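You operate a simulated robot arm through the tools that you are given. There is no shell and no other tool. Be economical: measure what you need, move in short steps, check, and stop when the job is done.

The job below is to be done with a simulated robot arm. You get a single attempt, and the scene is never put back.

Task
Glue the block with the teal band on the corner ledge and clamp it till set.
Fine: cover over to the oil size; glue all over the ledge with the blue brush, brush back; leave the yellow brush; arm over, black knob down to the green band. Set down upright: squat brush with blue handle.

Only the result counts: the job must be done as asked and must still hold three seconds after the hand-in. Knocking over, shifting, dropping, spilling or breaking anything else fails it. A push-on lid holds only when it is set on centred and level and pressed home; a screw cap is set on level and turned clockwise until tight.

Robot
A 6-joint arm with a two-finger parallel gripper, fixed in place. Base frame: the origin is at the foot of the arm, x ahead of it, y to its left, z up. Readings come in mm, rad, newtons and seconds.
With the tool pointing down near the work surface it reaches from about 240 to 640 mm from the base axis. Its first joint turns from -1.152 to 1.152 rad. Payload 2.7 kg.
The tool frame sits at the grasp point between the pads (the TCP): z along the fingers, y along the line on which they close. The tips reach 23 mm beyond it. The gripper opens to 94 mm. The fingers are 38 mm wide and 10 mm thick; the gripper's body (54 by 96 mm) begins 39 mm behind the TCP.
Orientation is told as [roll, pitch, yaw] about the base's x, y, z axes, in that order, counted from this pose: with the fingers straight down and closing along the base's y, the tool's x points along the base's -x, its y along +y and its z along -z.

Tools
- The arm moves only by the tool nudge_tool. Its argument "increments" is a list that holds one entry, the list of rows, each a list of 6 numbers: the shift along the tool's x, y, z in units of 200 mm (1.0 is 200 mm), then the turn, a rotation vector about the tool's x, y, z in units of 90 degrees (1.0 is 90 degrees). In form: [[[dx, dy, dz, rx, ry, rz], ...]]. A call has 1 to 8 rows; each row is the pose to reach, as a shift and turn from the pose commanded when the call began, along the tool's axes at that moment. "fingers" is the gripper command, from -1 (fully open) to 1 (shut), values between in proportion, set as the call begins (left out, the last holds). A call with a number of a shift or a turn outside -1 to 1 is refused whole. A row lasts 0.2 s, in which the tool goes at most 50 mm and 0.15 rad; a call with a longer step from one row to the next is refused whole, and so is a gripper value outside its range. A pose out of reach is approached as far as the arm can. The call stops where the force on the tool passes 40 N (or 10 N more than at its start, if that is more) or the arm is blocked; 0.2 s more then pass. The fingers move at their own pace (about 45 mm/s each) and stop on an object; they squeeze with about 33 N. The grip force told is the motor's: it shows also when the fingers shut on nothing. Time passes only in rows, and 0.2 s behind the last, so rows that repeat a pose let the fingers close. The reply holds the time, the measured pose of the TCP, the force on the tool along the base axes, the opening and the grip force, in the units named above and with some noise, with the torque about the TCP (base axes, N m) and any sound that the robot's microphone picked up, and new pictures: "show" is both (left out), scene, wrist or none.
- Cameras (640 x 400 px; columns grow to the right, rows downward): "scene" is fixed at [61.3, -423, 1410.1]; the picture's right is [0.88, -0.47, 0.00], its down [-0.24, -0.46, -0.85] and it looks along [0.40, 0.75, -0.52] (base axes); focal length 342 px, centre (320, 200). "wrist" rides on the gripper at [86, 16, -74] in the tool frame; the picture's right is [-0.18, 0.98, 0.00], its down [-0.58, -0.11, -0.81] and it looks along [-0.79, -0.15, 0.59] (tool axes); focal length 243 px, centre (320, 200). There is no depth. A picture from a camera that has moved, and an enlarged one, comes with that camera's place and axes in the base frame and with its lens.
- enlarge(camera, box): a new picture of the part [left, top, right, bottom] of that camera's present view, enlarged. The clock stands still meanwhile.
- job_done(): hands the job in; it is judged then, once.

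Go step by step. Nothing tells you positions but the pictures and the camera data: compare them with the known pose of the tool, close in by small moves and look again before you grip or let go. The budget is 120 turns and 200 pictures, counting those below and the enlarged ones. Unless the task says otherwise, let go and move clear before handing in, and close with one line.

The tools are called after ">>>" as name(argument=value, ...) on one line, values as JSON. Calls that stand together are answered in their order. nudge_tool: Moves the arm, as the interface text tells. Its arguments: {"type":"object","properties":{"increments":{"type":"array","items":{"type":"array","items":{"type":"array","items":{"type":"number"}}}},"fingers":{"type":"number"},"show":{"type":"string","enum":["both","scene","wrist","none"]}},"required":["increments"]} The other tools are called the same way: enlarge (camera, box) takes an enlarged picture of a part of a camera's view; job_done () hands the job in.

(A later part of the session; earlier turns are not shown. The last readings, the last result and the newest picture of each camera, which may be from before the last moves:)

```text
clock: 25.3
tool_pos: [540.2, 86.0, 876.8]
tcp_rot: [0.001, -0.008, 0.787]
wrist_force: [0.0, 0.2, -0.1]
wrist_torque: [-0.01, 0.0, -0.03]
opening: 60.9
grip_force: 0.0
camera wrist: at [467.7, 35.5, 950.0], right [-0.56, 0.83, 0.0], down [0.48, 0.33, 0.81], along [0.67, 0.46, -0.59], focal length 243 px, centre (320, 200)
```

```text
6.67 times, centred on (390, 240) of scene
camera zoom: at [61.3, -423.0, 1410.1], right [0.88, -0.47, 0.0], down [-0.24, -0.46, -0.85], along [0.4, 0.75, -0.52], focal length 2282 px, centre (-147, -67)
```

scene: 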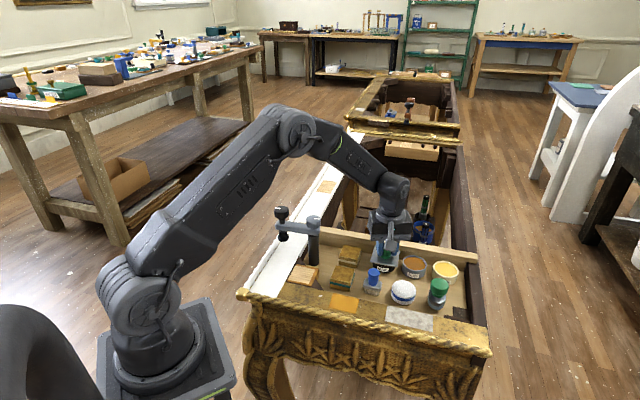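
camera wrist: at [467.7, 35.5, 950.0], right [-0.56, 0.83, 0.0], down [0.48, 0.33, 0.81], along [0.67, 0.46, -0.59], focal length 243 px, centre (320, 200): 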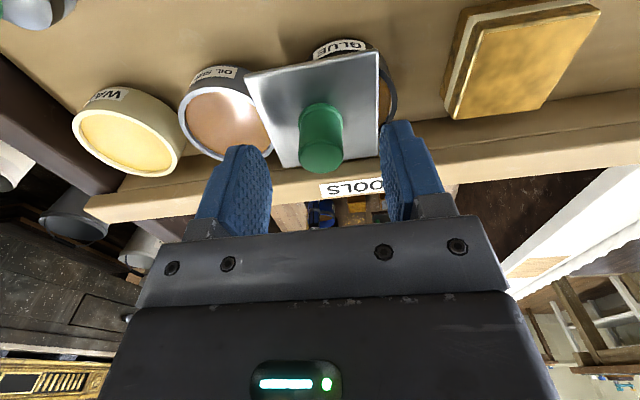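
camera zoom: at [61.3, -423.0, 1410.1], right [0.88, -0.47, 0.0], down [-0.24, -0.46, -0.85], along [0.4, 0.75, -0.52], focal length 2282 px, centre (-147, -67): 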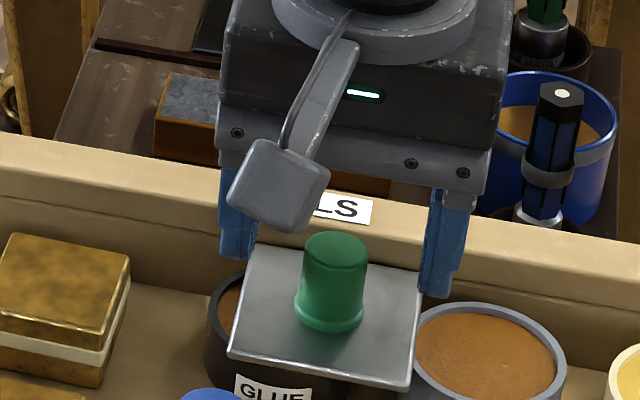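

>>> nudge_tool(increments=[[[0, 0, 0.04, 0, 0, 0], [0, 0, 0.085, 0, 0, 0], [0, 0, 0.085, 0, 0, 0]]], show="none")

>>> nudge_tool(increments=[[[0, 0, 0, 0, 0, 0], [0, 0, 0, 0, 0, 0], [0, 0, 0, 0, 0, 0], [0, 0, 0, 0, 0, 0]]], fingers=1, show="none")

>>> nudge_tool(increments=[[[0, 0, -0.02, 0, 0, 0], [0, 0, -0.06, 0, 0, 0], [0, 0, -0.12, 0, 0, 0], [0, 0, -0.18, 0, 0, 0]]], show="wrist")

>>> enlarge(camera="scene", box=[350, 210, 450, 270])

```text
clock: 26.1
tool_pos: [539.4, 86.4, 860.2]
tcp_rot: [0.001, -0.01, 0.783]
wrist_force: [-0.1, -0.8, -0.1]
wrist_torque: [-0.03, -0.01, 0.0]
opening: 61.2
grip_force: 0.1
```

```text
clock: 27.1
tool_pos: [538.1, 86.1, 860.2]
tcp_rot: [0.001, -0.009, 0.783]
wrist_force: [-1.2, -0.1, -0.6]
wrist_torque: [-0.36, -0.3, 0.0]
opening: 23.3
grip_force: 45.1
```

```text
clock: 27.7
tool_pos: [537.0, 86.7, 862.9]
tcp_rot: [0.007, 0.003, 0.786]
wrist_force: [3.2, 3.6, -4.3]
wrist_torque: [-0.5, -0.3, 0.01]
opening: 23.1
grip_force: 44.7
stopped in row 2: the force on the tool passed its limit at 51 N (the readings are from after the stop); the commanded pose is now the measured one
camera wrist: at [465.9, 36.4, 936.7], right [-0.56, 0.83, 0.01], down [0.49, 0.33, 0.8], along [0.66, 0.46, -0.59], focal length 243 px, centre (320, 200)
```

wrist: 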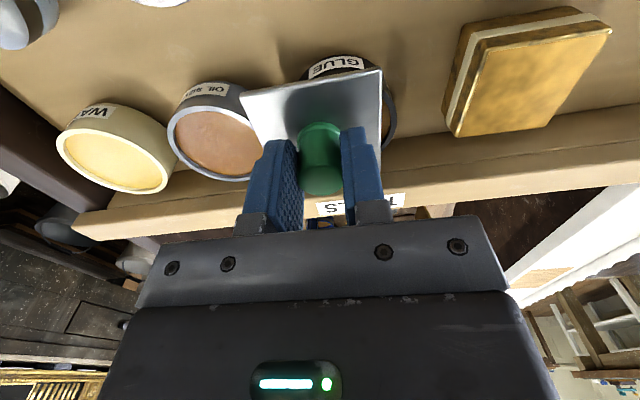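

```text
6.40 times, centred on (400, 240) of scene
camera zoom: at [61.5, -422.9, 1410.2], right [0.88, -0.47, 0.0], down [-0.25, -0.46, -0.85], along [0.4, 0.75, -0.52], focal length 2191 px, centre (-192, -56)
```

zoom: 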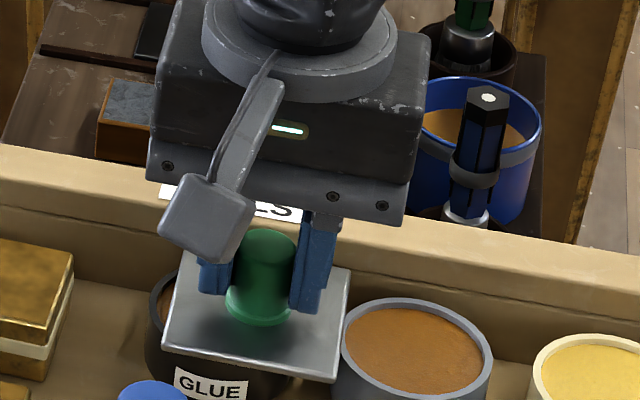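

It jerked against something again but moved 3 mm. I'll check with small lifts.

>>> nudge_tool(increments=[[[0, 0, -0.005, 0, 0, 0], [0, 0, -0.01, 0, 0, 0]]], show="none")

>>> enlarge(camera="scene", box=[360, 220, 420, 260])

>>> enlarge(camera="wrist", box=[160, 40, 480, 240])

```text
clock: 28.3
tool_pos: [536.9, 87.8, 861.7]
tcp_rot: [0.013, 0.003, 0.784]
wrist_force: [9.3, 9.0, -25.8]
wrist_torque: [0.24, -1.22, 0.08]
opening: 23.4
grip_force: 45.1
```

```text
10.00 times, centred on (390, 240) of scene
camera zoom: at [62.0, -422.7, 1410.2], right [0.88, -0.47, 0.0], down [-0.25, -0.46, -0.85], along [0.4, 0.75, -0.52], focal length 3424 px, centre (-380, -200)
```

zoom: 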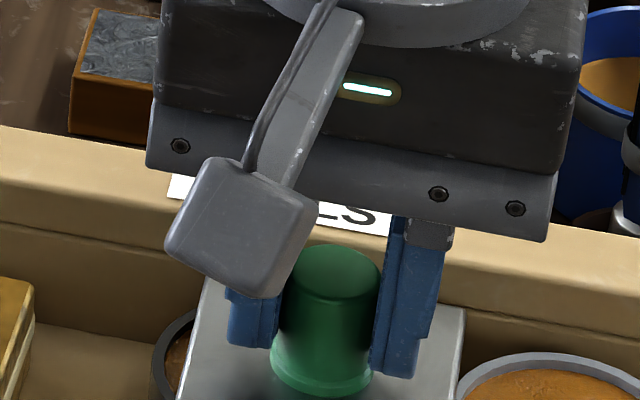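

```text
2.00 times, centred on (320, 140) of wrist
camera zoom: at [465.8, 36.6, 936.9], right [-0.56, 0.83, 0.01], down [0.5, 0.33, 0.8], along [0.66, 0.46, -0.6], focal length 485 px, centre (320, 320)
```

zoom: 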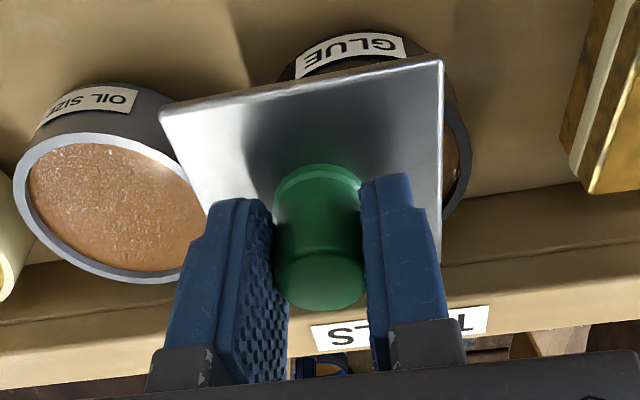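

It still resists vertically, yet it slid sideways readily, like a suction hold. I'll ease off and slide it sideways toward the oil size pot.

>>> nudge_tool(increments=[[[0, 0, 0.008, 0, 0, 0], [0, -0.02, 0.008, 0, 0, 0], [0, -0.04, 0.006, 0, 0, 0], [0, -0.06, 0.006, 0, 0, 0]]], show="none")

>>> enlarge(camera="scene", box=[350, 220, 430, 280])

```text
clock: 29.3
tool_pos: [545.8, 78.0, 862.5]
tcp_rot: [0.011, 0.003, 0.783]
wrist_force: [6.7, 8.9, -20.5]
wrist_torque: [-0.81, 0.01, -0.09]
opening: 23.3
grip_force: 44.7
```

```text
6.67 times, centred on (390, 250) of scene
camera zoom: at [61.9, -422.7, 1410.2], right [0.88, -0.47, 0.0], down [-0.25, -0.46, -0.85], along [0.4, 0.75, -0.52], focal length 2282 px, centre (-147, -133)
```

zoom: 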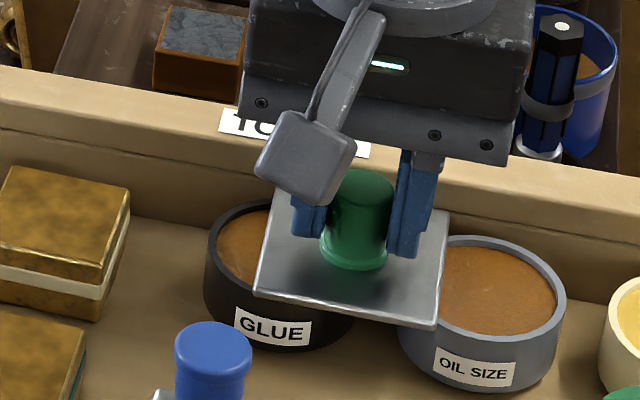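

It slides easily. I'll keep sliding it.

>>> nudge_tool(increments=[[[0, -0.02, 0.003, 0, 0, 0], [0, -0.045, 0.003, 0, 0, 0], [0, -0.07, 0.003, 0, 0, 0], [0, -0.095, 0.003, 0, 0, 0], [0, -0.12, 0.003, 0, 0, 0], [0, -0.145, 0.003, 0, 0, 0]]], show="wrist")

>>> enlarge(camera="scene", box=[360, 220, 440, 280])

```text
clock: 30.7
tool_pos: [566.0, 56.8, 863.2]
tcp_rot: [0.008, 0.001, 0.784]
wrist_force: [9.3, 9.9, -23.4]
wrist_torque: [0.11, -0.93, 0.02]
opening: 23.1
grip_force: 44.8
camera wrist: at [495.2, 7.0, 937.0], right [-0.56, 0.83, 0.01], down [0.5, 0.33, 0.8], along [0.66, 0.46, -0.59], focal length 243 px, centre (320, 200)
```

wrist: 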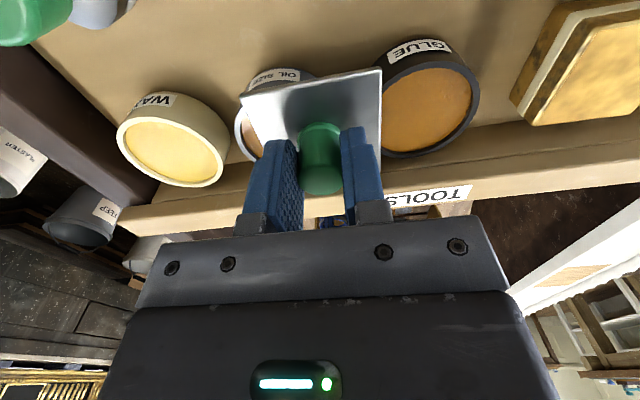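

```text
6.67 times, centred on (400, 250) of scene
camera zoom: at [61.9, -422.8, 1410.2], right [0.88, -0.47, 0.0], down [-0.25, -0.46, -0.85], along [0.4, 0.75, -0.52], focal length 2282 px, centre (-213, -133)
```

zoom: 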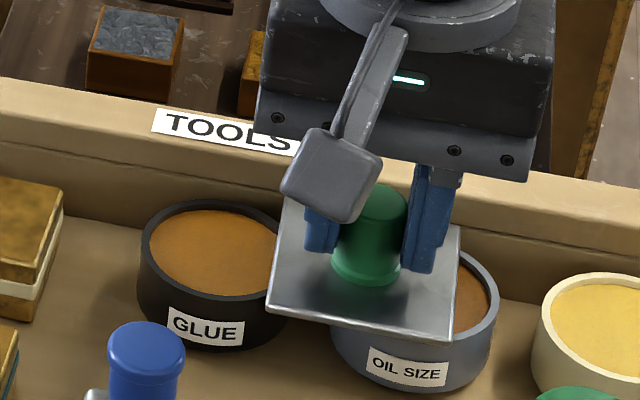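

The z load stays near 23 N, which now looks like the cover's own weight. I'll lift a little to confirm it's free.

>>> nudge_tool(increments=[[[0, 0, -0.01, 0, 0, 0], [0, 0, -0.02, 0, 0, 0], [0, 0, -0.03, 0, 0, 0], [0, 0, -0.04, 0, 0, 0]]], show="wrist")

>>> enlarge(camera="scene", box=[360, 220, 440, 280])

```text
clock: 31.7
tool_pos: [565.0, 57.7, 867.4]
tcp_rot: [0.016, 0.011, 0.783]
wrist_force: [5.1, 6.9, -37.9]
wrist_torque: [-0.45, -0.34, -0.03]
opening: 23.0
grip_force: 44.6
camera wrist: at [494.3, 7.5, 941.1], right [-0.56, 0.83, 0.01], down [0.5, 0.33, 0.8], along [0.66, 0.46, -0.6], focal length 243 px, centre (320, 200)
```

wrist: 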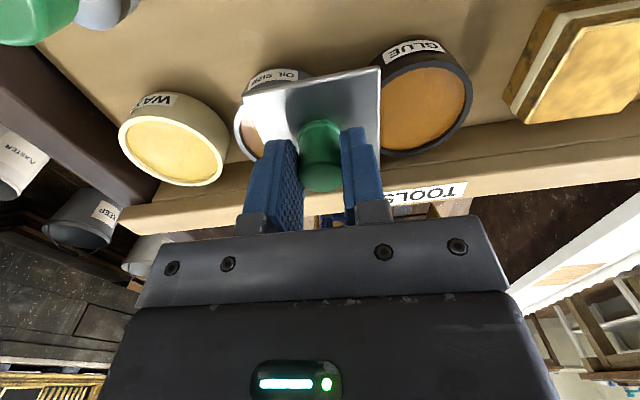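

```text
6.67 times, centred on (400, 250) of scene
camera zoom: at [62.1, -422.8, 1410.2], right [0.88, -0.47, 0.0], down [-0.25, -0.46, -0.85], along [0.4, 0.75, -0.52], focal length 2282 px, centre (-213, -133)
```

zoom: 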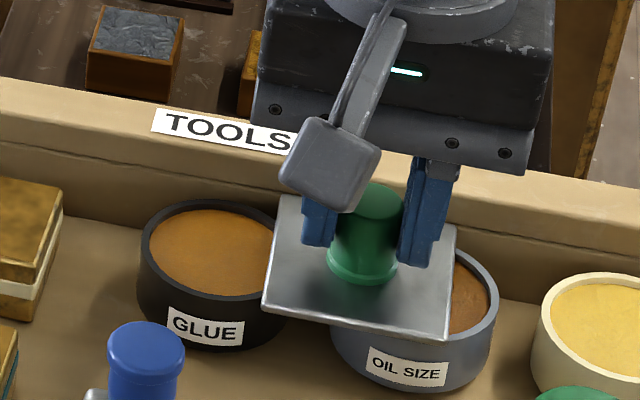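

The fingers slip while the cover stays: it is simply too heavy to lift and is meant to be slid across. I'll ease down and slide it onto the oil size pot.

>>> nudge_tool(increments=[[[0, 0, 0.02, 0, 0, 0], [0, 0, 0.035, 0, 0, 0], [-0.003, -0.03, 0.035, 0, 0, 0], [-0.006, -0.06, 0.035, 0, 0, 0], [-0.009, -0.085, 0.035, 0, 0, 0], [-0.011, -0.105, 0.035, 0, 0, 0]]], show="wrist")

>>> enlarge(camera="scene", box=[370, 220, 450, 280])

```text
clock: 33.1
tool_pos: [582.8, 40.6, 866.0]
tcp_rot: [0.011, 0.006, 0.783]
wrist_force: [-24.1, -23.3, 20.4]
wrist_torque: [-0.68, -0.04, -0.04]
opening: 23.0
grip_force: 45.1
camera wrist: at [511.1, -8.8, 940.4], right [-0.56, 0.83, 0.01], down [0.5, 0.33, 0.8], along [0.66, 0.46, -0.6], focal length 243 px, centre (320, 200)
```

wrist: 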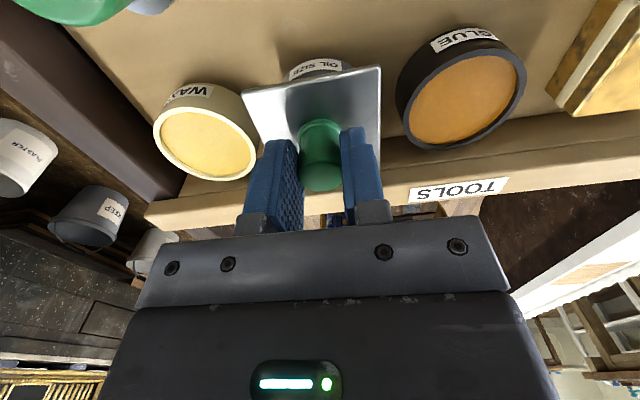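

```text
6.67 times, centred on (410, 250) of scene
camera zoom: at [60.3, -423.6, 1410.0], right [0.88, -0.47, 0.0], down [-0.24, -0.46, -0.85], along [0.4, 0.75, -0.52], focal length 2282 px, centre (-280, -133)
```

zoom: 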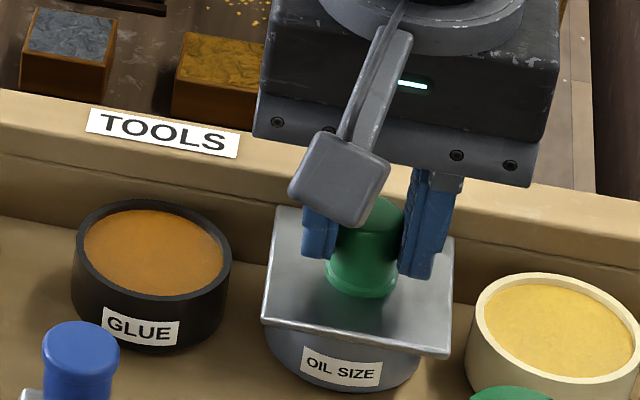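

The cover is over the oil size pot, about 4–5 mm too far. I'll relieve the pressure and nudge it back.

>>> nudge_tool(increments=[[[0, 0, -0.012, 0, 0, 0], [-0.004, 0.01, -0.012, 0, 0, 0], [-0.008, 0.02, -0.012, 0, 0, 0], [-0.008, 0.02, -0.012, 0, 0, 0]]], show="none")

>>> enlarge(camera="scene", box=[370, 220, 450, 280])

>>> enlarge(camera="wrist", box=[160, 20, 480, 220])

```text
clock: 34.1
tool_pos: [578.8, 45.6, 865.8]
tcp_rot: [0.012, 0.008, 0.783]
wrist_force: [-23.7, -22.1, 3.8]
wrist_torque: [-0.55, -0.36, -0.01]
opening: 23.0
grip_force: 44.7
```

```text
6.67 times, centred on (410, 250) of scene
camera zoom: at [60.7, -423.6, 1410.0], right [0.88, -0.47, 0.0], down [-0.24, -0.46, -0.85], along [0.4, 0.75, -0.52], focal length 2282 px, centre (-280, -133)
```

zoom: 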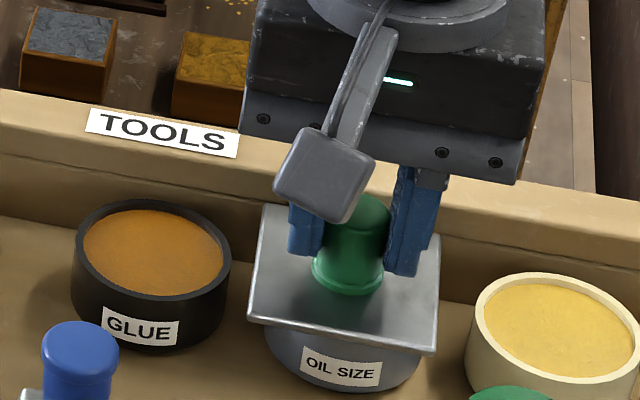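

```text
2.00 times, centred on (320, 120) of wrist
camera zoom: at [508.0, -5.2, 940.5], right [-0.56, 0.83, 0.01], down [0.5, 0.33, 0.8], along [0.66, 0.46, -0.6], focal length 485 px, centre (320, 360)
```

zoom: 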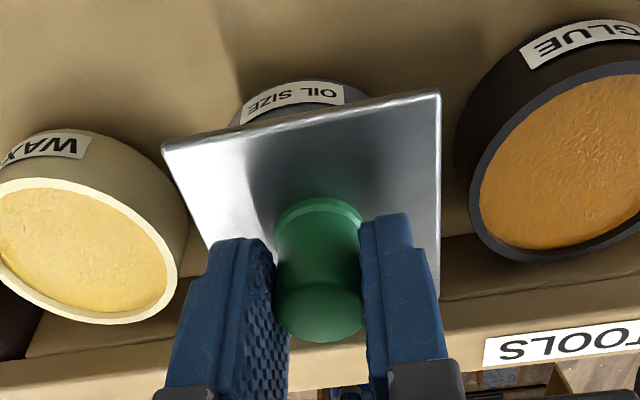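

Nearly centred, but there's a sideways load along tool x, perhaps against the back rail. I'll back off 2 mm that way and re-read.

>>> nudge_tool(increments=[[[0.006, 0, 0, 0, 0, 0], [0.011, 0, 0, 0, 0, 0], [0.011, 0, 0, 0, 0, 0]]], show="none")

>>> enlarge(camera="scene", box=[370, 220, 450, 280])

```text
clock: 34.9
tool_pos: [578.2, 44.8, 865.8]
tcp_rot: [0.012, 0.006, 0.783]
wrist_force: [-18.0, -16.9, 0.6]
wrist_torque: [-1.0, 0.19, 0.02]
opening: 22.7
grip_force: 45.0
```

```text
6.67 times, centred on (410, 250) of scene
camera zoom: at [60.9, -423.4, 1410.0], right [0.88, -0.47, 0.0], down [-0.24, -0.46, -0.85], along [0.4, 0.75, -0.52], focal length 2282 px, centre (-280, -133)
```

zoom: 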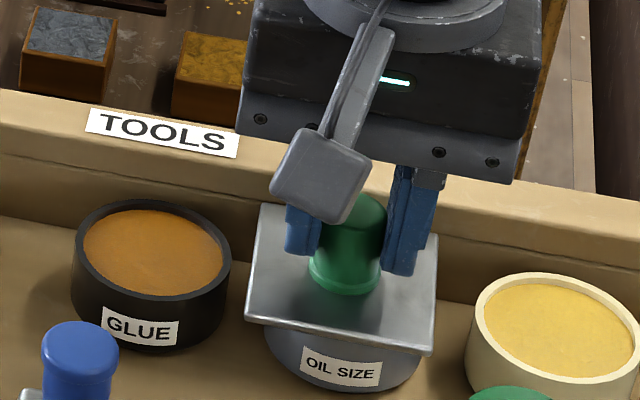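

I'll release here, rise and check centring from above.

>>> nudge_tool(increments=[[[0, 0, 0, 0, 0, 0], [0, 0, 0, 0, 0, 0], [0, 0, -0.1, 0, 0, 0], [0.1, 0, -0.3, 0, 0, 0], [0.2, 0, -0.5, 0, 0, 0], [0.3, 0, -0.6, 0, 0, 0]]], fingers=-0.2, show="wrist")

>>> enlarge(camera="scene", box=[370, 220, 450, 280])

>>> enlarge(camera="wrist", box=[200, 60, 440, 210])

```text
clock: 36.3
tool_pos: [538.5, 4.2, 984.9]
tcp_rot: [0.009, 0.002, 0.784]
wrist_force: [-0.3, -0.1, -0.2]
wrist_torque: [0.0, -0.01, 0.02]
opening: 56.4
grip_force: 0.0
camera wrist: at [467.3, -46.4, 1059.5], right [-0.56, 0.83, 0.01], down [0.5, 0.33, 0.8], along [0.66, 0.46, -0.59], focal length 243 px, centre (320, 200)
```

wrist: 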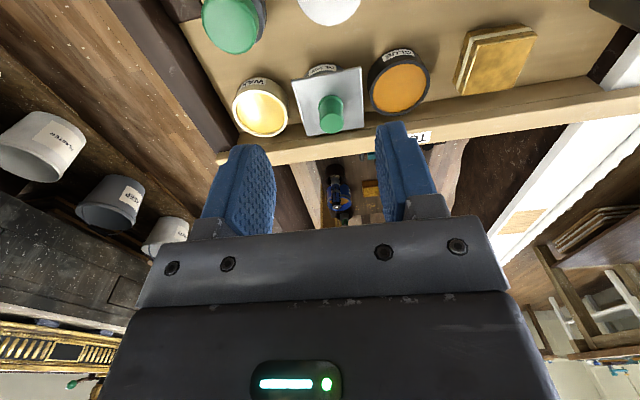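

```text
6.67 times, centred on (410, 250) of scene
camera zoom: at [61.3, -423.0, 1410.1], right [0.88, -0.47, 0.0], down [-0.24, -0.46, -0.85], along [0.4, 0.75, -0.52], focal length 2282 px, centre (-280, -133)
```

zoom: 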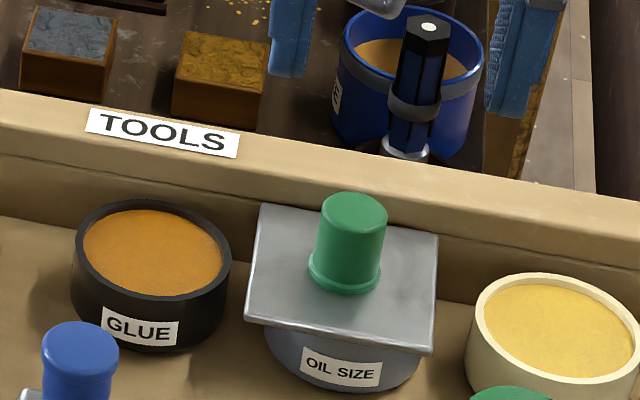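

```text
2.67 times, centred on (320, 135) of wrist
camera zoom: at [467.3, -46.4, 1059.5], right [-0.56, 0.83, 0.01], down [0.5, 0.33, 0.8], along [0.66, 0.46, -0.59], focal length 647 px, centre (320, 373)
```

zoom: 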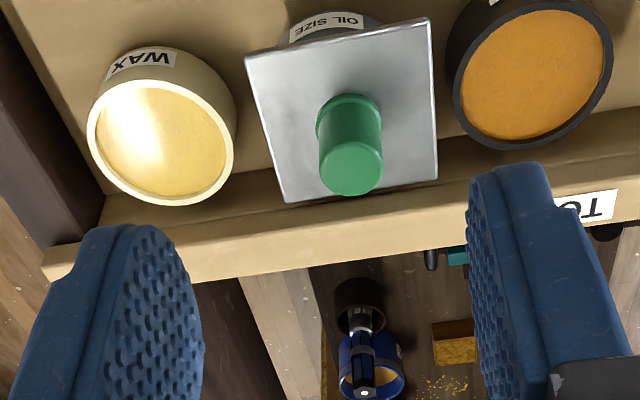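

The cover sits about 4 mm toward the glue side. I'll regrip the knob, shift it 4 mm and then press it home.

>>> nudge_tool(increments=[[[-0.08, 0, 0.1, 0.004, 0.004, 0], [-0.18, 0, 0.25, 0.004, 0.004, 0], [-0.288, 0.002, 0.42, 0.004, 0.004, 0], [-0.288, 0.002, 0.55, 0.004, 0.004, 0], [-0.288, 0.002, 0.615, 0.004, 0.004, 0], [-0.288, 0.002, 0.615, 0.004, 0.004, 0]]], fingers=-0.2, show="wrist")

```text
clock: 37.7
tool_pos: [577.5, 46.4, 863.5]
tcp_rot: [0.003, 0.009, 0.783]
wrist_force: [0.3, 1.3, 0.5]
wrist_torque: [-0.03, -0.02, -0.02]
opening: 56.3
grip_force: 0.1
camera wrist: at [506.4, -4.2, 937.4], right [-0.56, 0.83, 0.0], down [0.5, 0.34, 0.8], along [0.66, 0.45, -0.6], focal length 243 px, centre (320, 200)
```

wrist: 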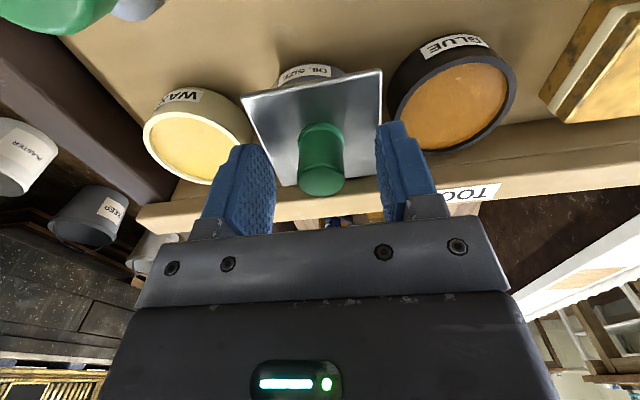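

>>> nudge_tool(increments=[[[0, 0, 0, 0, 0, 0], [0, 0, 0, 0, 0, 0], [0, 0, 0, 0, 0, 0], [0, -0.01, 0, 0, 0, 0], [0, -0.02, 0, 0, 0, 0], [0, -0.023, 0, 0, 0, 0]]], fingers=1, show="none")

>>> nudge_tool(increments=[[[0, 0, 0, 0, 0, 0], [0, 0, 0, 0, 0, 0], [0, 0, -0.02, 0, 0, 0], [0, 0, -0.1, 0, 0, 0], [0, 0, -0.25, 0, 0, 0]]], fingers=-0.2, show="none")

>>> enlarge(camera="scene", box=[370, 220, 450, 280])

```text
clock: 39.1
tool_pos: [579.3, 42.7, 863.5]
tcp_rot: [0.002, 0.009, 0.783]
wrist_force: [3.7, 4.0, -8.0]
wrist_torque: [-0.42, -0.18, 0.0]
opening: 23.0
grip_force: 45.2
```

```text
clock: 40.3
tool_pos: [581.9, 42.9, 914.7]
tcp_rot: [0.004, 0.009, 0.784]
wrist_force: [-0.5, 0.5, -1.0]
wrist_torque: [0.0, -0.02, 0.01]
opening: 56.3
grip_force: 0.1
```

```text
6.67 times, centred on (410, 250) of scene
camera zoom: at [61.3, -423.0, 1410.1], right [0.88, -0.47, 0.0], down [-0.24, -0.46, -0.85], along [0.4, 0.75, -0.52], focal length 2282 px, centre (-280, -133)
```

zoom: 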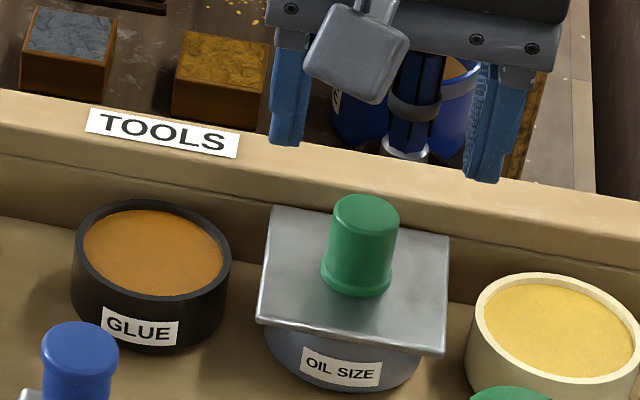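

Now the overhang matches how it sat on the glue pot. I'll press it home with closed fingers on the knob top.

>>> nudge_tool(increments=[[[0, 0, 0, 0, 0, 0], [0, 0, 0, 0, 0, 0], [0, 0, 0, 0, 0, 0], [0, 0, 0.1, 0, 0, 0], [0, 0, 0.14, 0, 0, 0], [0, 0, 0.16, 0, 0, 0], [0, 0, 0.18, 0, 0, 0], [0, 0, 0.2, 0, 0, 0]]], fingers=1, show="none")

>>> enlarge(camera="scene", box=[370, 220, 450, 280])

```text
clock: 42.0
tool_pos: [580.7, 40.2, 882.7]
tcp_rot: [-0.005, 0.002, 0.783]
wrist_force: [-2.1, -2.7, 4.9]
wrist_torque: [0.02, 0.0, 0.04]
opening: 0.0
grip_force: 33.2
stopped in row 8: the force on the tool passed its limit at 46 N (the readings are from after the stop); the commanded pose is now the measured one
```

```text
6.67 times, centred on (410, 250) of scene
camera zoom: at [61.2, -423.1, 1410.1], right [0.88, -0.47, 0.0], down [-0.24, -0.46, -0.85], along [0.4, 0.75, -0.52], focal length 2282 px, centre (-280, -133)
```

zoom: 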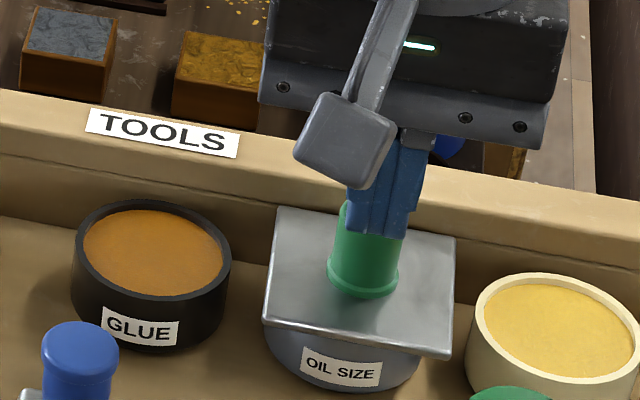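

Pressing slid it ~2.5 mm sideways and I felt no click. I'll back off and inspect the seam closely.

>>> nudge_tool(increments=[[[0, 0, -0.05, 0, 0, 0], [0.1, 0, -0.2, 0, 0, 0], [0.3, 0.1, -0.4, 0, 0, 0], [0.5, 0.2, -0.4, 0, 0, 0]]], show="wrist")

>>> enlarge(camera="scene", box=[395, 240, 435, 280])

>>> enlarge(camera="wrist", box=[270, 80, 410, 180])

```text
refused: row 3 steps farther than a row can; nothing moved
```

```text
10.00 times, centred on (415, 260) of scene
camera zoom: at [61.2, -423.1, 1410.1], right [0.88, -0.47, 0.0], down [-0.24, -0.46, -0.85], along [0.4, 0.75, -0.52], focal length 3424 px, centre (-630, -400)
```

zoom: 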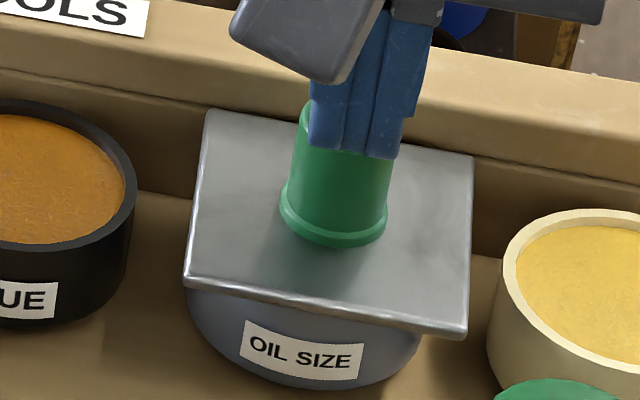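

```text
4.00 times, centred on (340, 130) of wrist
camera zoom: at [509.9, -9.7, 957.0], right [-0.56, 0.83, -0.01], down [0.49, 0.34, 0.81], along [0.67, 0.45, -0.59], focal length 970 px, centre (240, 480)
```

zoom: 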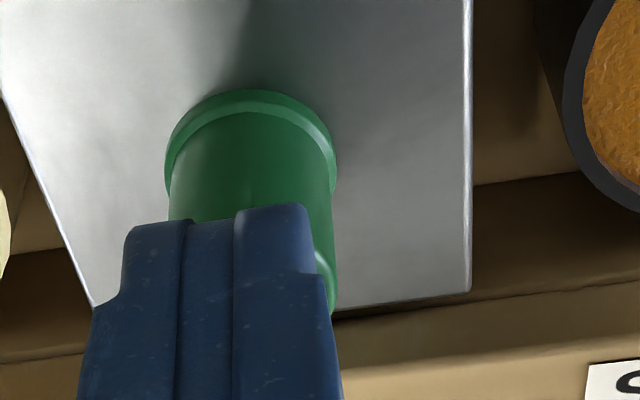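

The seam looks flush, with the cover ~3 mm off toward the wax side. I'll regrip the knob, nudge it back 3 mm, and press while holding it.

>>> nudge_tool(increments=[[[0, 0, -0.08, 0, 0, 0], [0, 0, -0.16, 0, 0, 0], [0, 0, -0.16, 0, 0, 0], [0, 0, -0.16, 0, 0, 0]]], fingers=-0.3, show="wrist")

```text
clock: 43.0
tool_pos: [583.0, 42.0, 915.6]
tcp_rot: [-0.006, 0.001, 0.784]
wrist_force: [-0.4, -0.4, -0.3]
wrist_torque: [0.01, -0.04, -0.01]
opening: 61.3
grip_force: 0.1
camera wrist: at [510.4, -7.1, 989.6], right [-0.56, 0.83, -0.01], down [0.49, 0.34, 0.81], along [0.67, 0.45, -0.59], focal length 243 px, centre (320, 200)
```

wrist: 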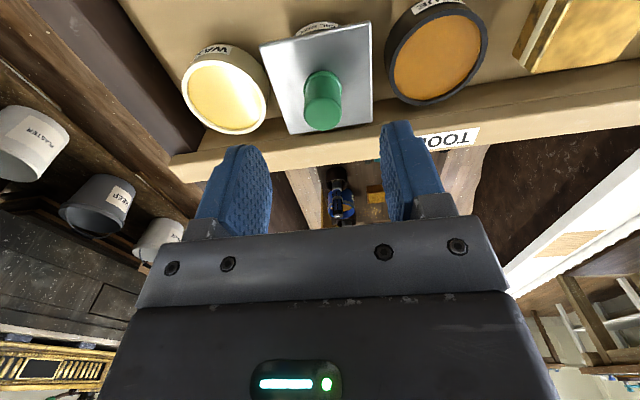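

>>> enlarge(camera="wrist", box=[170, 0, 490, 140])

>>> enlarge(camera="scene", box=[370, 220, 470, 290])

```text
2.00 times, centred on (330, 70) of wrist
camera zoom: at [510.4, -7.1, 989.6], right [-0.56, 0.83, -0.01], down [0.49, 0.34, 0.81], along [0.67, 0.45, -0.59], focal length 485 px, centre (300, 460)
```

zoom: 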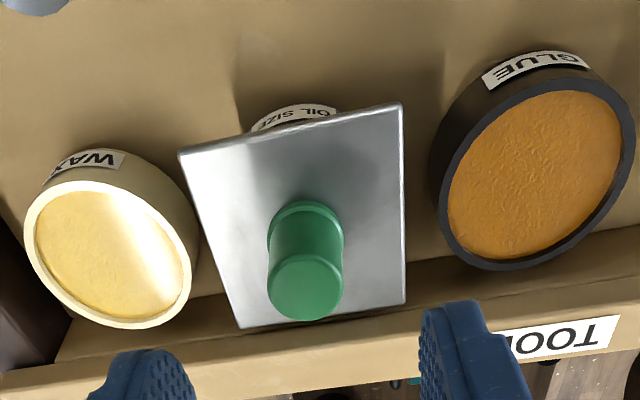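

```text
5.71 times, centred on (420, 255) of scene
camera zoom: at [61.3, -423.0, 1410.1], right [0.88, -0.47, 0.0], down [-0.24, -0.46, -0.85], along [0.4, 0.75, -0.52], focal length 1956 px, centre (-251, -114)
```

zoom: 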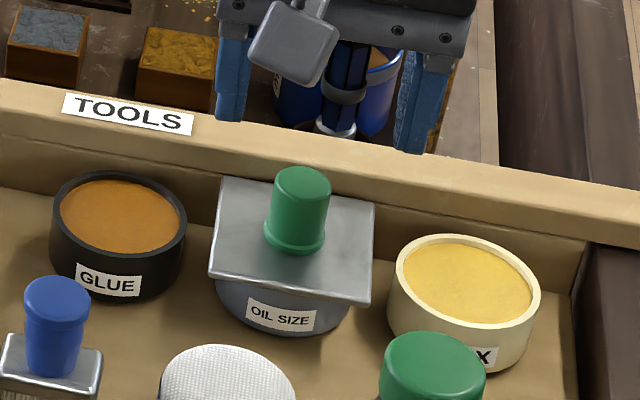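

Measurements from both cameras put the cover ~3.6 mm too far in x. Regrip, shift back, then press while holding.

>>> nudge_tool(increments=[[[0, -0.005, 0.1, -0.003, -0.002, 0], [0, -0.005, 0.2, -0.003, -0.002, 0], [0, -0.005, 0.27, -0.003, -0.002, 0], [0, -0.005, 0.27, -0.003, -0.002, 0]]], show="none")

>>> nudge_tool(increments=[[[0, 0, 0, 0, 0, 0], [0, 0, 0, 0, 0, 0], [0, 0, 0, 0, 0, 0], [0, 0, 0, 0, 0, 0], [0, 0, 0, 0, 0, 0]]], fingers=1, show="none")

>>> nudge_tool(increments=[[[0.006, 0.006, 0, 0, 0, 0], [0.0125, 0.0125, 0, 0, 0, 0], [0.0125, 0.0125, 0, 0, 0, 0]]], show="none")

>>> enlarge(camera="scene", box=[370, 220, 450, 280])

```text
clock: 44.0
tool_pos: [583.0, 40.7, 860.6]
tcp_rot: [0.001, -0.002, 0.783]
wrist_force: [0.6, -0.1, 0.3]
wrist_torque: [0.01, 0.0, -0.02]
opening: 61.1
grip_force: 0.0
```

```text
clock: 45.2
tool_pos: [581.8, 40.9, 860.8]
tcp_rot: [-0.001, -0.001, 0.784]
wrist_force: [0.0, 0.1, -0.9]
wrist_torque: [0.37, 0.34, -0.01]
opening: 23.3
grip_force: 44.8
```

```text
clock: 46.0
tool_pos: [581.2, 43.8, 861.2]
tcp_rot: [-0.002, -0.007, 0.785]
wrist_force: [23.3, 22.3, -8.9]
wrist_torque: [0.43, 0.22, 0.07]
opening: 23.3
grip_force: 44.7
```

```text
6.67 times, centred on (410, 250) of scene
camera zoom: at [62.1, -422.5, 1410.3], right [0.88, -0.47, 0.0], down [-0.25, -0.46, -0.85], along [0.4, 0.75, -0.52], focal length 2282 px, centre (-280, -133)
```

zoom: 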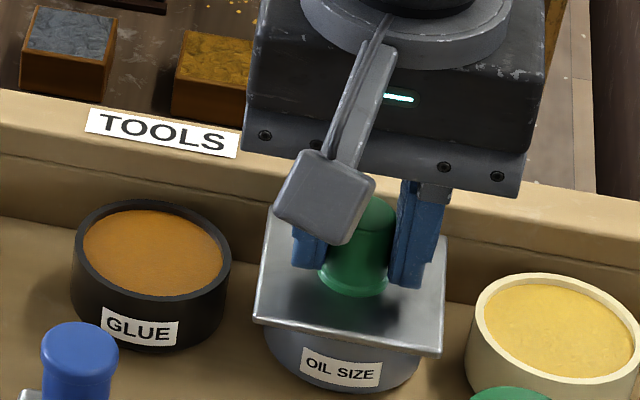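

The cover only slides along the row (guided), and it is now centred on the oil size pot at the right spacing (~75.5 mm). I'll relax the side load and release.

>>> nudge_tool(increments=[[[-0.005, 0, 0, 0, 0, 0], [-0.011, 0, 0, 0, 0, 0], [-0.011, 0, 0, 0, 0, 0]]], show="none")

>>> nudge_tool(increments=[[[0, 0, 0, 0, 0, 0], [0, 0, 0, 0, 0, 0], [0, 0, -0.05, 0, 0, 0], [0, 0, -0.2, 0, 0, 0], [0.1, 0, -0.4, 0, 0, 0], [0.3, 0, -0.5, 0, 0, 0], [0.5, 0, -0.5, 0, 0, 0]]], fingers=-0.2, show="both")

>>> enlarge(camera="scene", box=[350, 230, 450, 300])

>>> enlarge(camera="wrist", box=[180, 0, 500, 140])

```text
clock: 46.8
tool_pos: [582.2, 42.5, 859.5]
tcp_rot: [-0.003, -0.005, 0.783]
wrist_force: [15.9, 16.7, 3.5]
wrist_torque: [0.89, -0.06, -0.08]
opening: 23.2
grip_force: 44.5
```

```text
clock: 48.4
tool_pos: [507.1, -29.0, 962.0]
tcp_rot: [0.0, -0.002, 0.784]
wrist_force: [-0.4, -0.9, 0.6]
wrist_torque: [0.02, 0.01, 0.01]
opening: 56.5
grip_force: 0.1
camera wrist: at [435.4, -78.9, 1035.5], right [-0.56, 0.83, 0.0], down [0.49, 0.33, 0.81], along [0.67, 0.45, -0.59], focal length 243 px, centre (320, 200)
```

scene: 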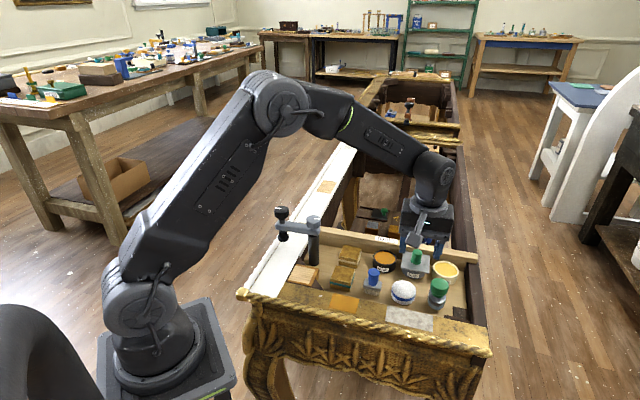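
wrist: 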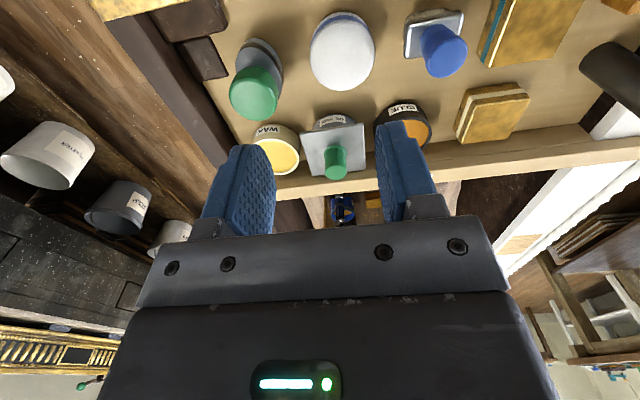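

```text
5.71 times, centred on (400, 265) of scene
camera zoom: at [61.4, -423.0, 1410.1], right [0.88, -0.47, 0.0], down [-0.24, -0.46, -0.85], along [0.4, 0.75, -0.52], focal length 1956 px, centre (-137, -171)
```

zoom: 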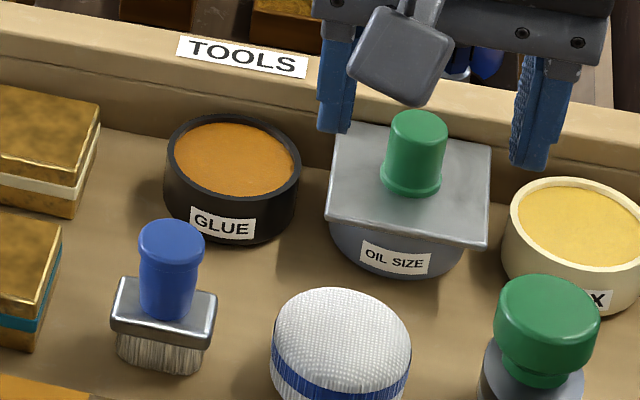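

```text
2.00 times, centred on (340, 70) of wrist
camera zoom: at [435.4, -78.9, 1035.5], right [-0.56, 0.83, 0.0], down [0.49, 0.33, 0.81], along [0.67, 0.45, -0.59], focal length 485 px, centre (280, 460)
```

zoom: 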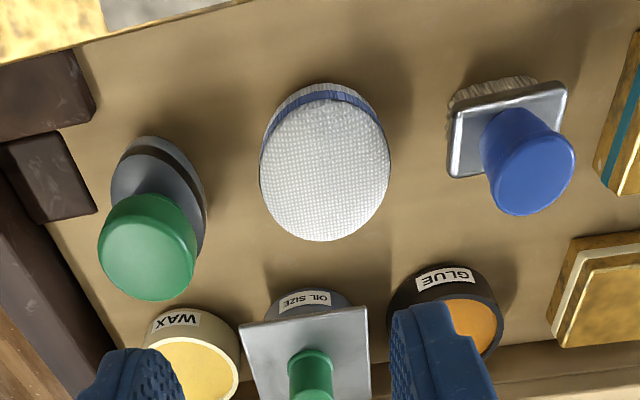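

The oil size is covered and the glue pot open. The blue brush's handle top is at about (454,44.5,850); I'll move above it.

>>> nudge_tool(increments=[[[-0.025, 0.15, 0.05, 0, 0, 0], [-0.05, 0.3, 0.15, 0, 0, 0], [-0.0725, 0.447, 0.25, 0, 0, 0], [-0.0725, 0.447, 0.285, 0, 0, 0]]], show="wrist")

>>> enlarge(camera="wrist", box=[200, 20, 440, 170])

```text
clock: 49.4
tool_pos: [456.1, 45.9, 905.2]
tcp_rot: [-0.002, -0.002, 0.783]
wrist_force: [0.5, 0.0, 0.3]
wrist_torque: [0.03, -0.02, -0.03]
opening: 56.4
grip_force: 0.1
camera wrist: at [384.8, -4.8, 978.5], right [-0.56, 0.83, 0.0], down [0.49, 0.33, 0.81], along [0.67, 0.45, -0.59], focal length 243 px, centre (320, 200)
```

wrist: 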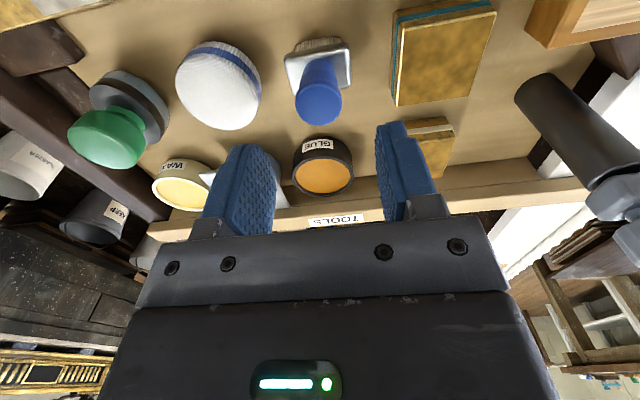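

```text
2.67 times, centred on (320, 95) of wrist
camera zoom: at [384.8, -4.8, 978.5], right [-0.56, 0.83, 0.0], down [0.49, 0.33, 0.81], along [0.67, 0.45, -0.59], focal length 647 px, centre (320, 480)
```

zoom: 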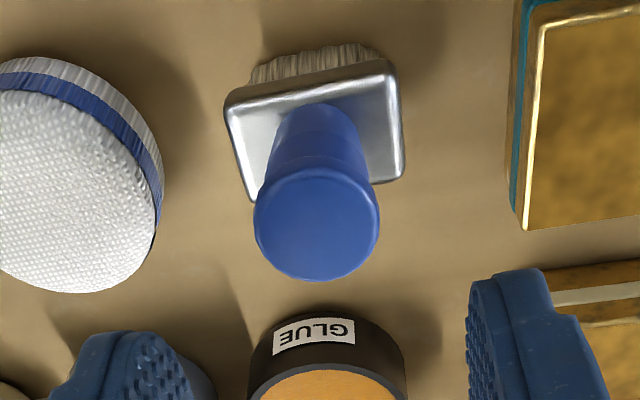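

>>> nudge_tool(increments=[[[0.02, -0.002, 0.1, 0, 0, 0], [0.02, -0.002, 0.2, 0, 0, 0], [0.02, -0.002, 0.25, 0, 0, 0]]], show="wrist")

>>> enlarge(camera="scene", box=[340, 230, 420, 300])

```text
clock: 50.2
tool_pos: [455.6, 41.6, 853.2]
tcp_rot: [0.0, 0.0, 0.783]
wrist_force: [-0.1, 0.4, 0.2]
wrist_torque: [0.0, 0.02, -0.02]
opening: 56.3
grip_force: 0.1
camera wrist: at [382.8, -8.4, 927.0], right [-0.56, 0.83, 0.0], down [0.49, 0.33, 0.81], along [0.67, 0.45, -0.59], focal length 243 px, centre (320, 200)
```

wrist: 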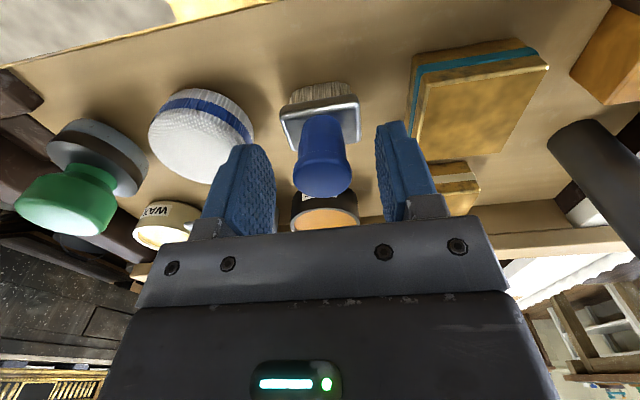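

```text
5.71 times, centred on (380, 265) of scene
camera zoom: at [61.3, -423.0, 1410.1], right [0.88, -0.47, 0.0], down [-0.24, -0.46, -0.85], along [0.4, 0.75, -0.52], focal length 1956 px, centre (-23, -171)
```

zoom: 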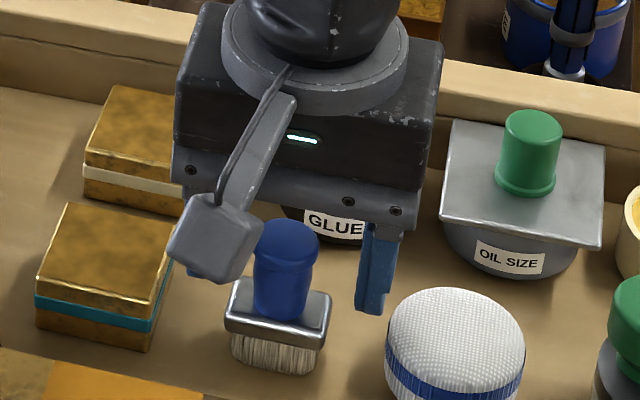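

>>> nudge_tool(increments=[[[0, 0.001, 0.02, 0, 0, 0], [0, 0.001, 0.035, 0, 0, 0], [0, 0.001, 0.035, 0, 0, 0]]], show="none")

>>> nudge_tool(increments=[[[0, 0, 0, 0, 0, 0], [0, 0, 0, 0, 0, 0], [0, 0, 0, 0, 0, 0], [0, 0, 0, 0, 0, 0], [0, 0, 0, 0, 0, 0]]], fingers=1, show="none")

>>> nudge_tool(increments=[[[0, 0, -0.02, 0, 0, 0], [0, 0, -0.06, 0, 0, 0], [0, 0, -0.12, 0, 0, 0], [0, 0, -0.2, 0, 0, 0], [0, 0, -0.3, 0, 0, 0]]], show="both")

>>> enlarge(camera="scene", box=[340, 220, 420, 290])

```text
clock: 51.0
tool_pos: [453.7, 42.3, 846.8]
tcp_rot: [0.0, -0.001, 0.783]
wrist_force: [0.2, -0.1, 0.2]
wrist_torque: [0.02, -0.01, 0.0]
opening: 56.2
grip_force: 0.1
```

```text
clock: 52.2
tool_pos: [453.5, 41.3, 846.4]
tcp_rot: [0.001, -0.001, 0.784]
wrist_force: [0.7, -0.4, 0.3]
wrist_torque: [0.0, 0.05, 0.02]
opening: 22.8
grip_force: 32.7
```

```text
clock: 53.4
tool_pos: [454.4, 39.0, 907.3]
tcp_rot: [0.001, 0.0, 0.783]
wrist_force: [-1.1, -0.1, 0.1]
wrist_torque: [-0.02, 0.02, 0.0]
opening: 22.4
grip_force: 32.3
camera wrist: at [382.7, -9.7, 980.9], right [-0.56, 0.83, 0.0], down [0.49, 0.33, 0.81], along [0.67, 0.45, -0.59], focal length 243 px, centre (320, 200)
```

scene: 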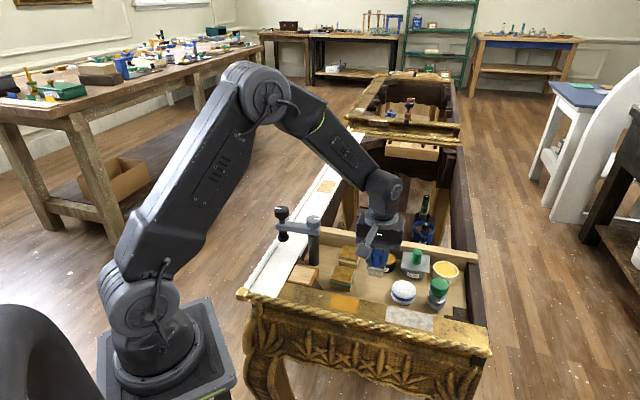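
wrist: 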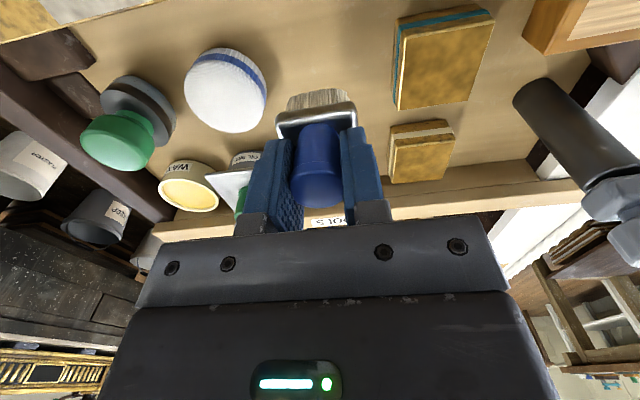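

```text
5.71 times, centred on (380, 255) of scene
camera zoom: at [61.3, -423.0, 1410.1], right [0.88, -0.47, 0.0], down [-0.24, -0.46, -0.85], along [0.4, 0.75, -0.52], focal length 1956 px, centre (-23, -114)
```

zoom: 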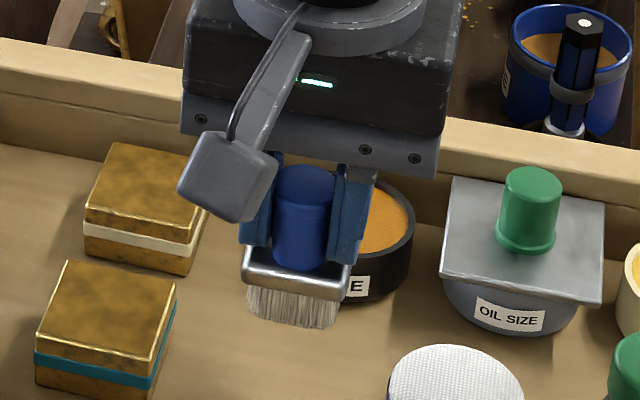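

The brush is held upright; its resting TCP pose was (453.6,42,846.5). Now over the glue pot.

>>> nudge_tool(increments=[[[-0.15, -0.02, 0, 0, 0, 0], [-0.32, -0.045, 0, 0, 0, 0], [-0.4625, -0.0665, 0, 0, 0, 0], [-0.4625, -0.0665, 0.05, 0, 0, 0]]], show="wrist")

>>> enlarge(camera="scene", box=[350, 220, 430, 290])

>>> enlarge(camera="wrist", box=[240, 40, 400, 200])

```text
clock: 54.4
tool_pos: [531.2, 96.5, 897.6]
tcp_rot: [0.0, -0.002, 0.782]
wrist_force: [-0.5, -0.1, -0.8]
wrist_torque: [0.01, -0.01, -0.01]
opening: 22.9
grip_force: 33.3
camera wrist: at [459.8, 46.1, 969.9], right [-0.56, 0.83, 0.0], down [0.49, 0.33, 0.81], along [0.67, 0.45, -0.59], focal length 243 px, centre (320, 200)
```

wrist: 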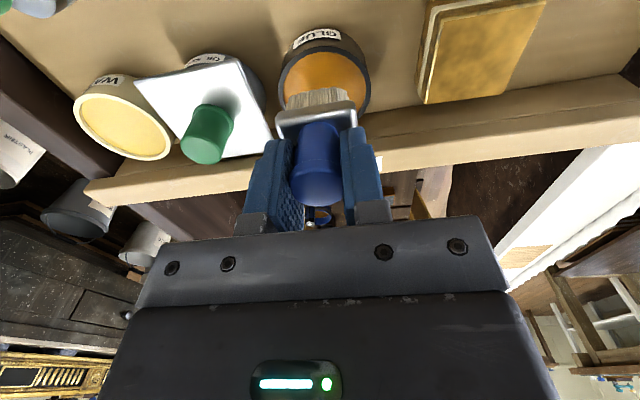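

```text
5.71 times, centred on (390, 255) of scene
camera zoom: at [61.4, -423.0, 1410.1], right [0.88, -0.47, 0.0], down [-0.24, -0.46, -0.85], along [0.4, 0.75, -0.52], focal length 1956 px, centre (-80, -114)
```

zoom: 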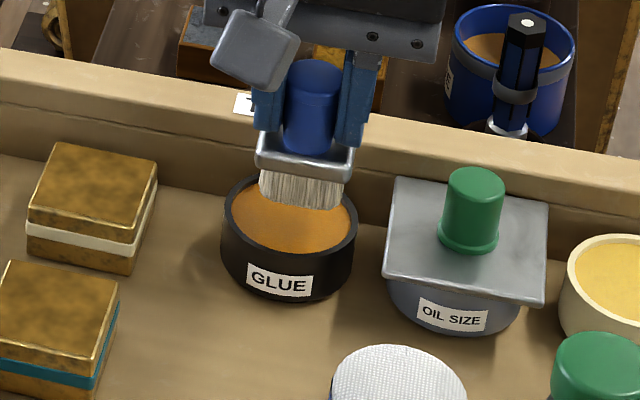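

```text
2.50 times, centred on (320, 120) of wrist
camera zoom: at [459.8, 46.1, 969.9], right [-0.56, 0.83, 0.0], down [0.49, 0.33, 0.81], along [0.67, 0.45, -0.59], focal length 606 px, centre (320, 400)
```

zoom: 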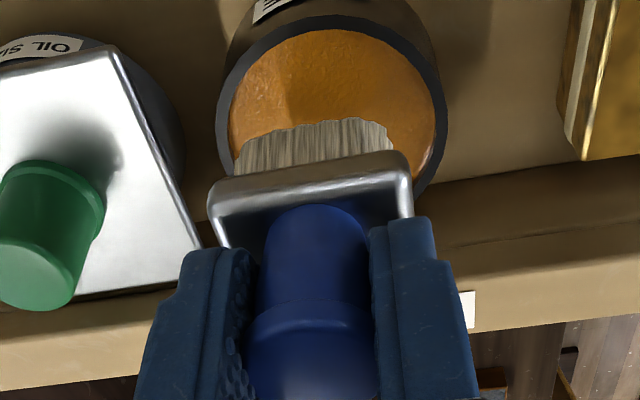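

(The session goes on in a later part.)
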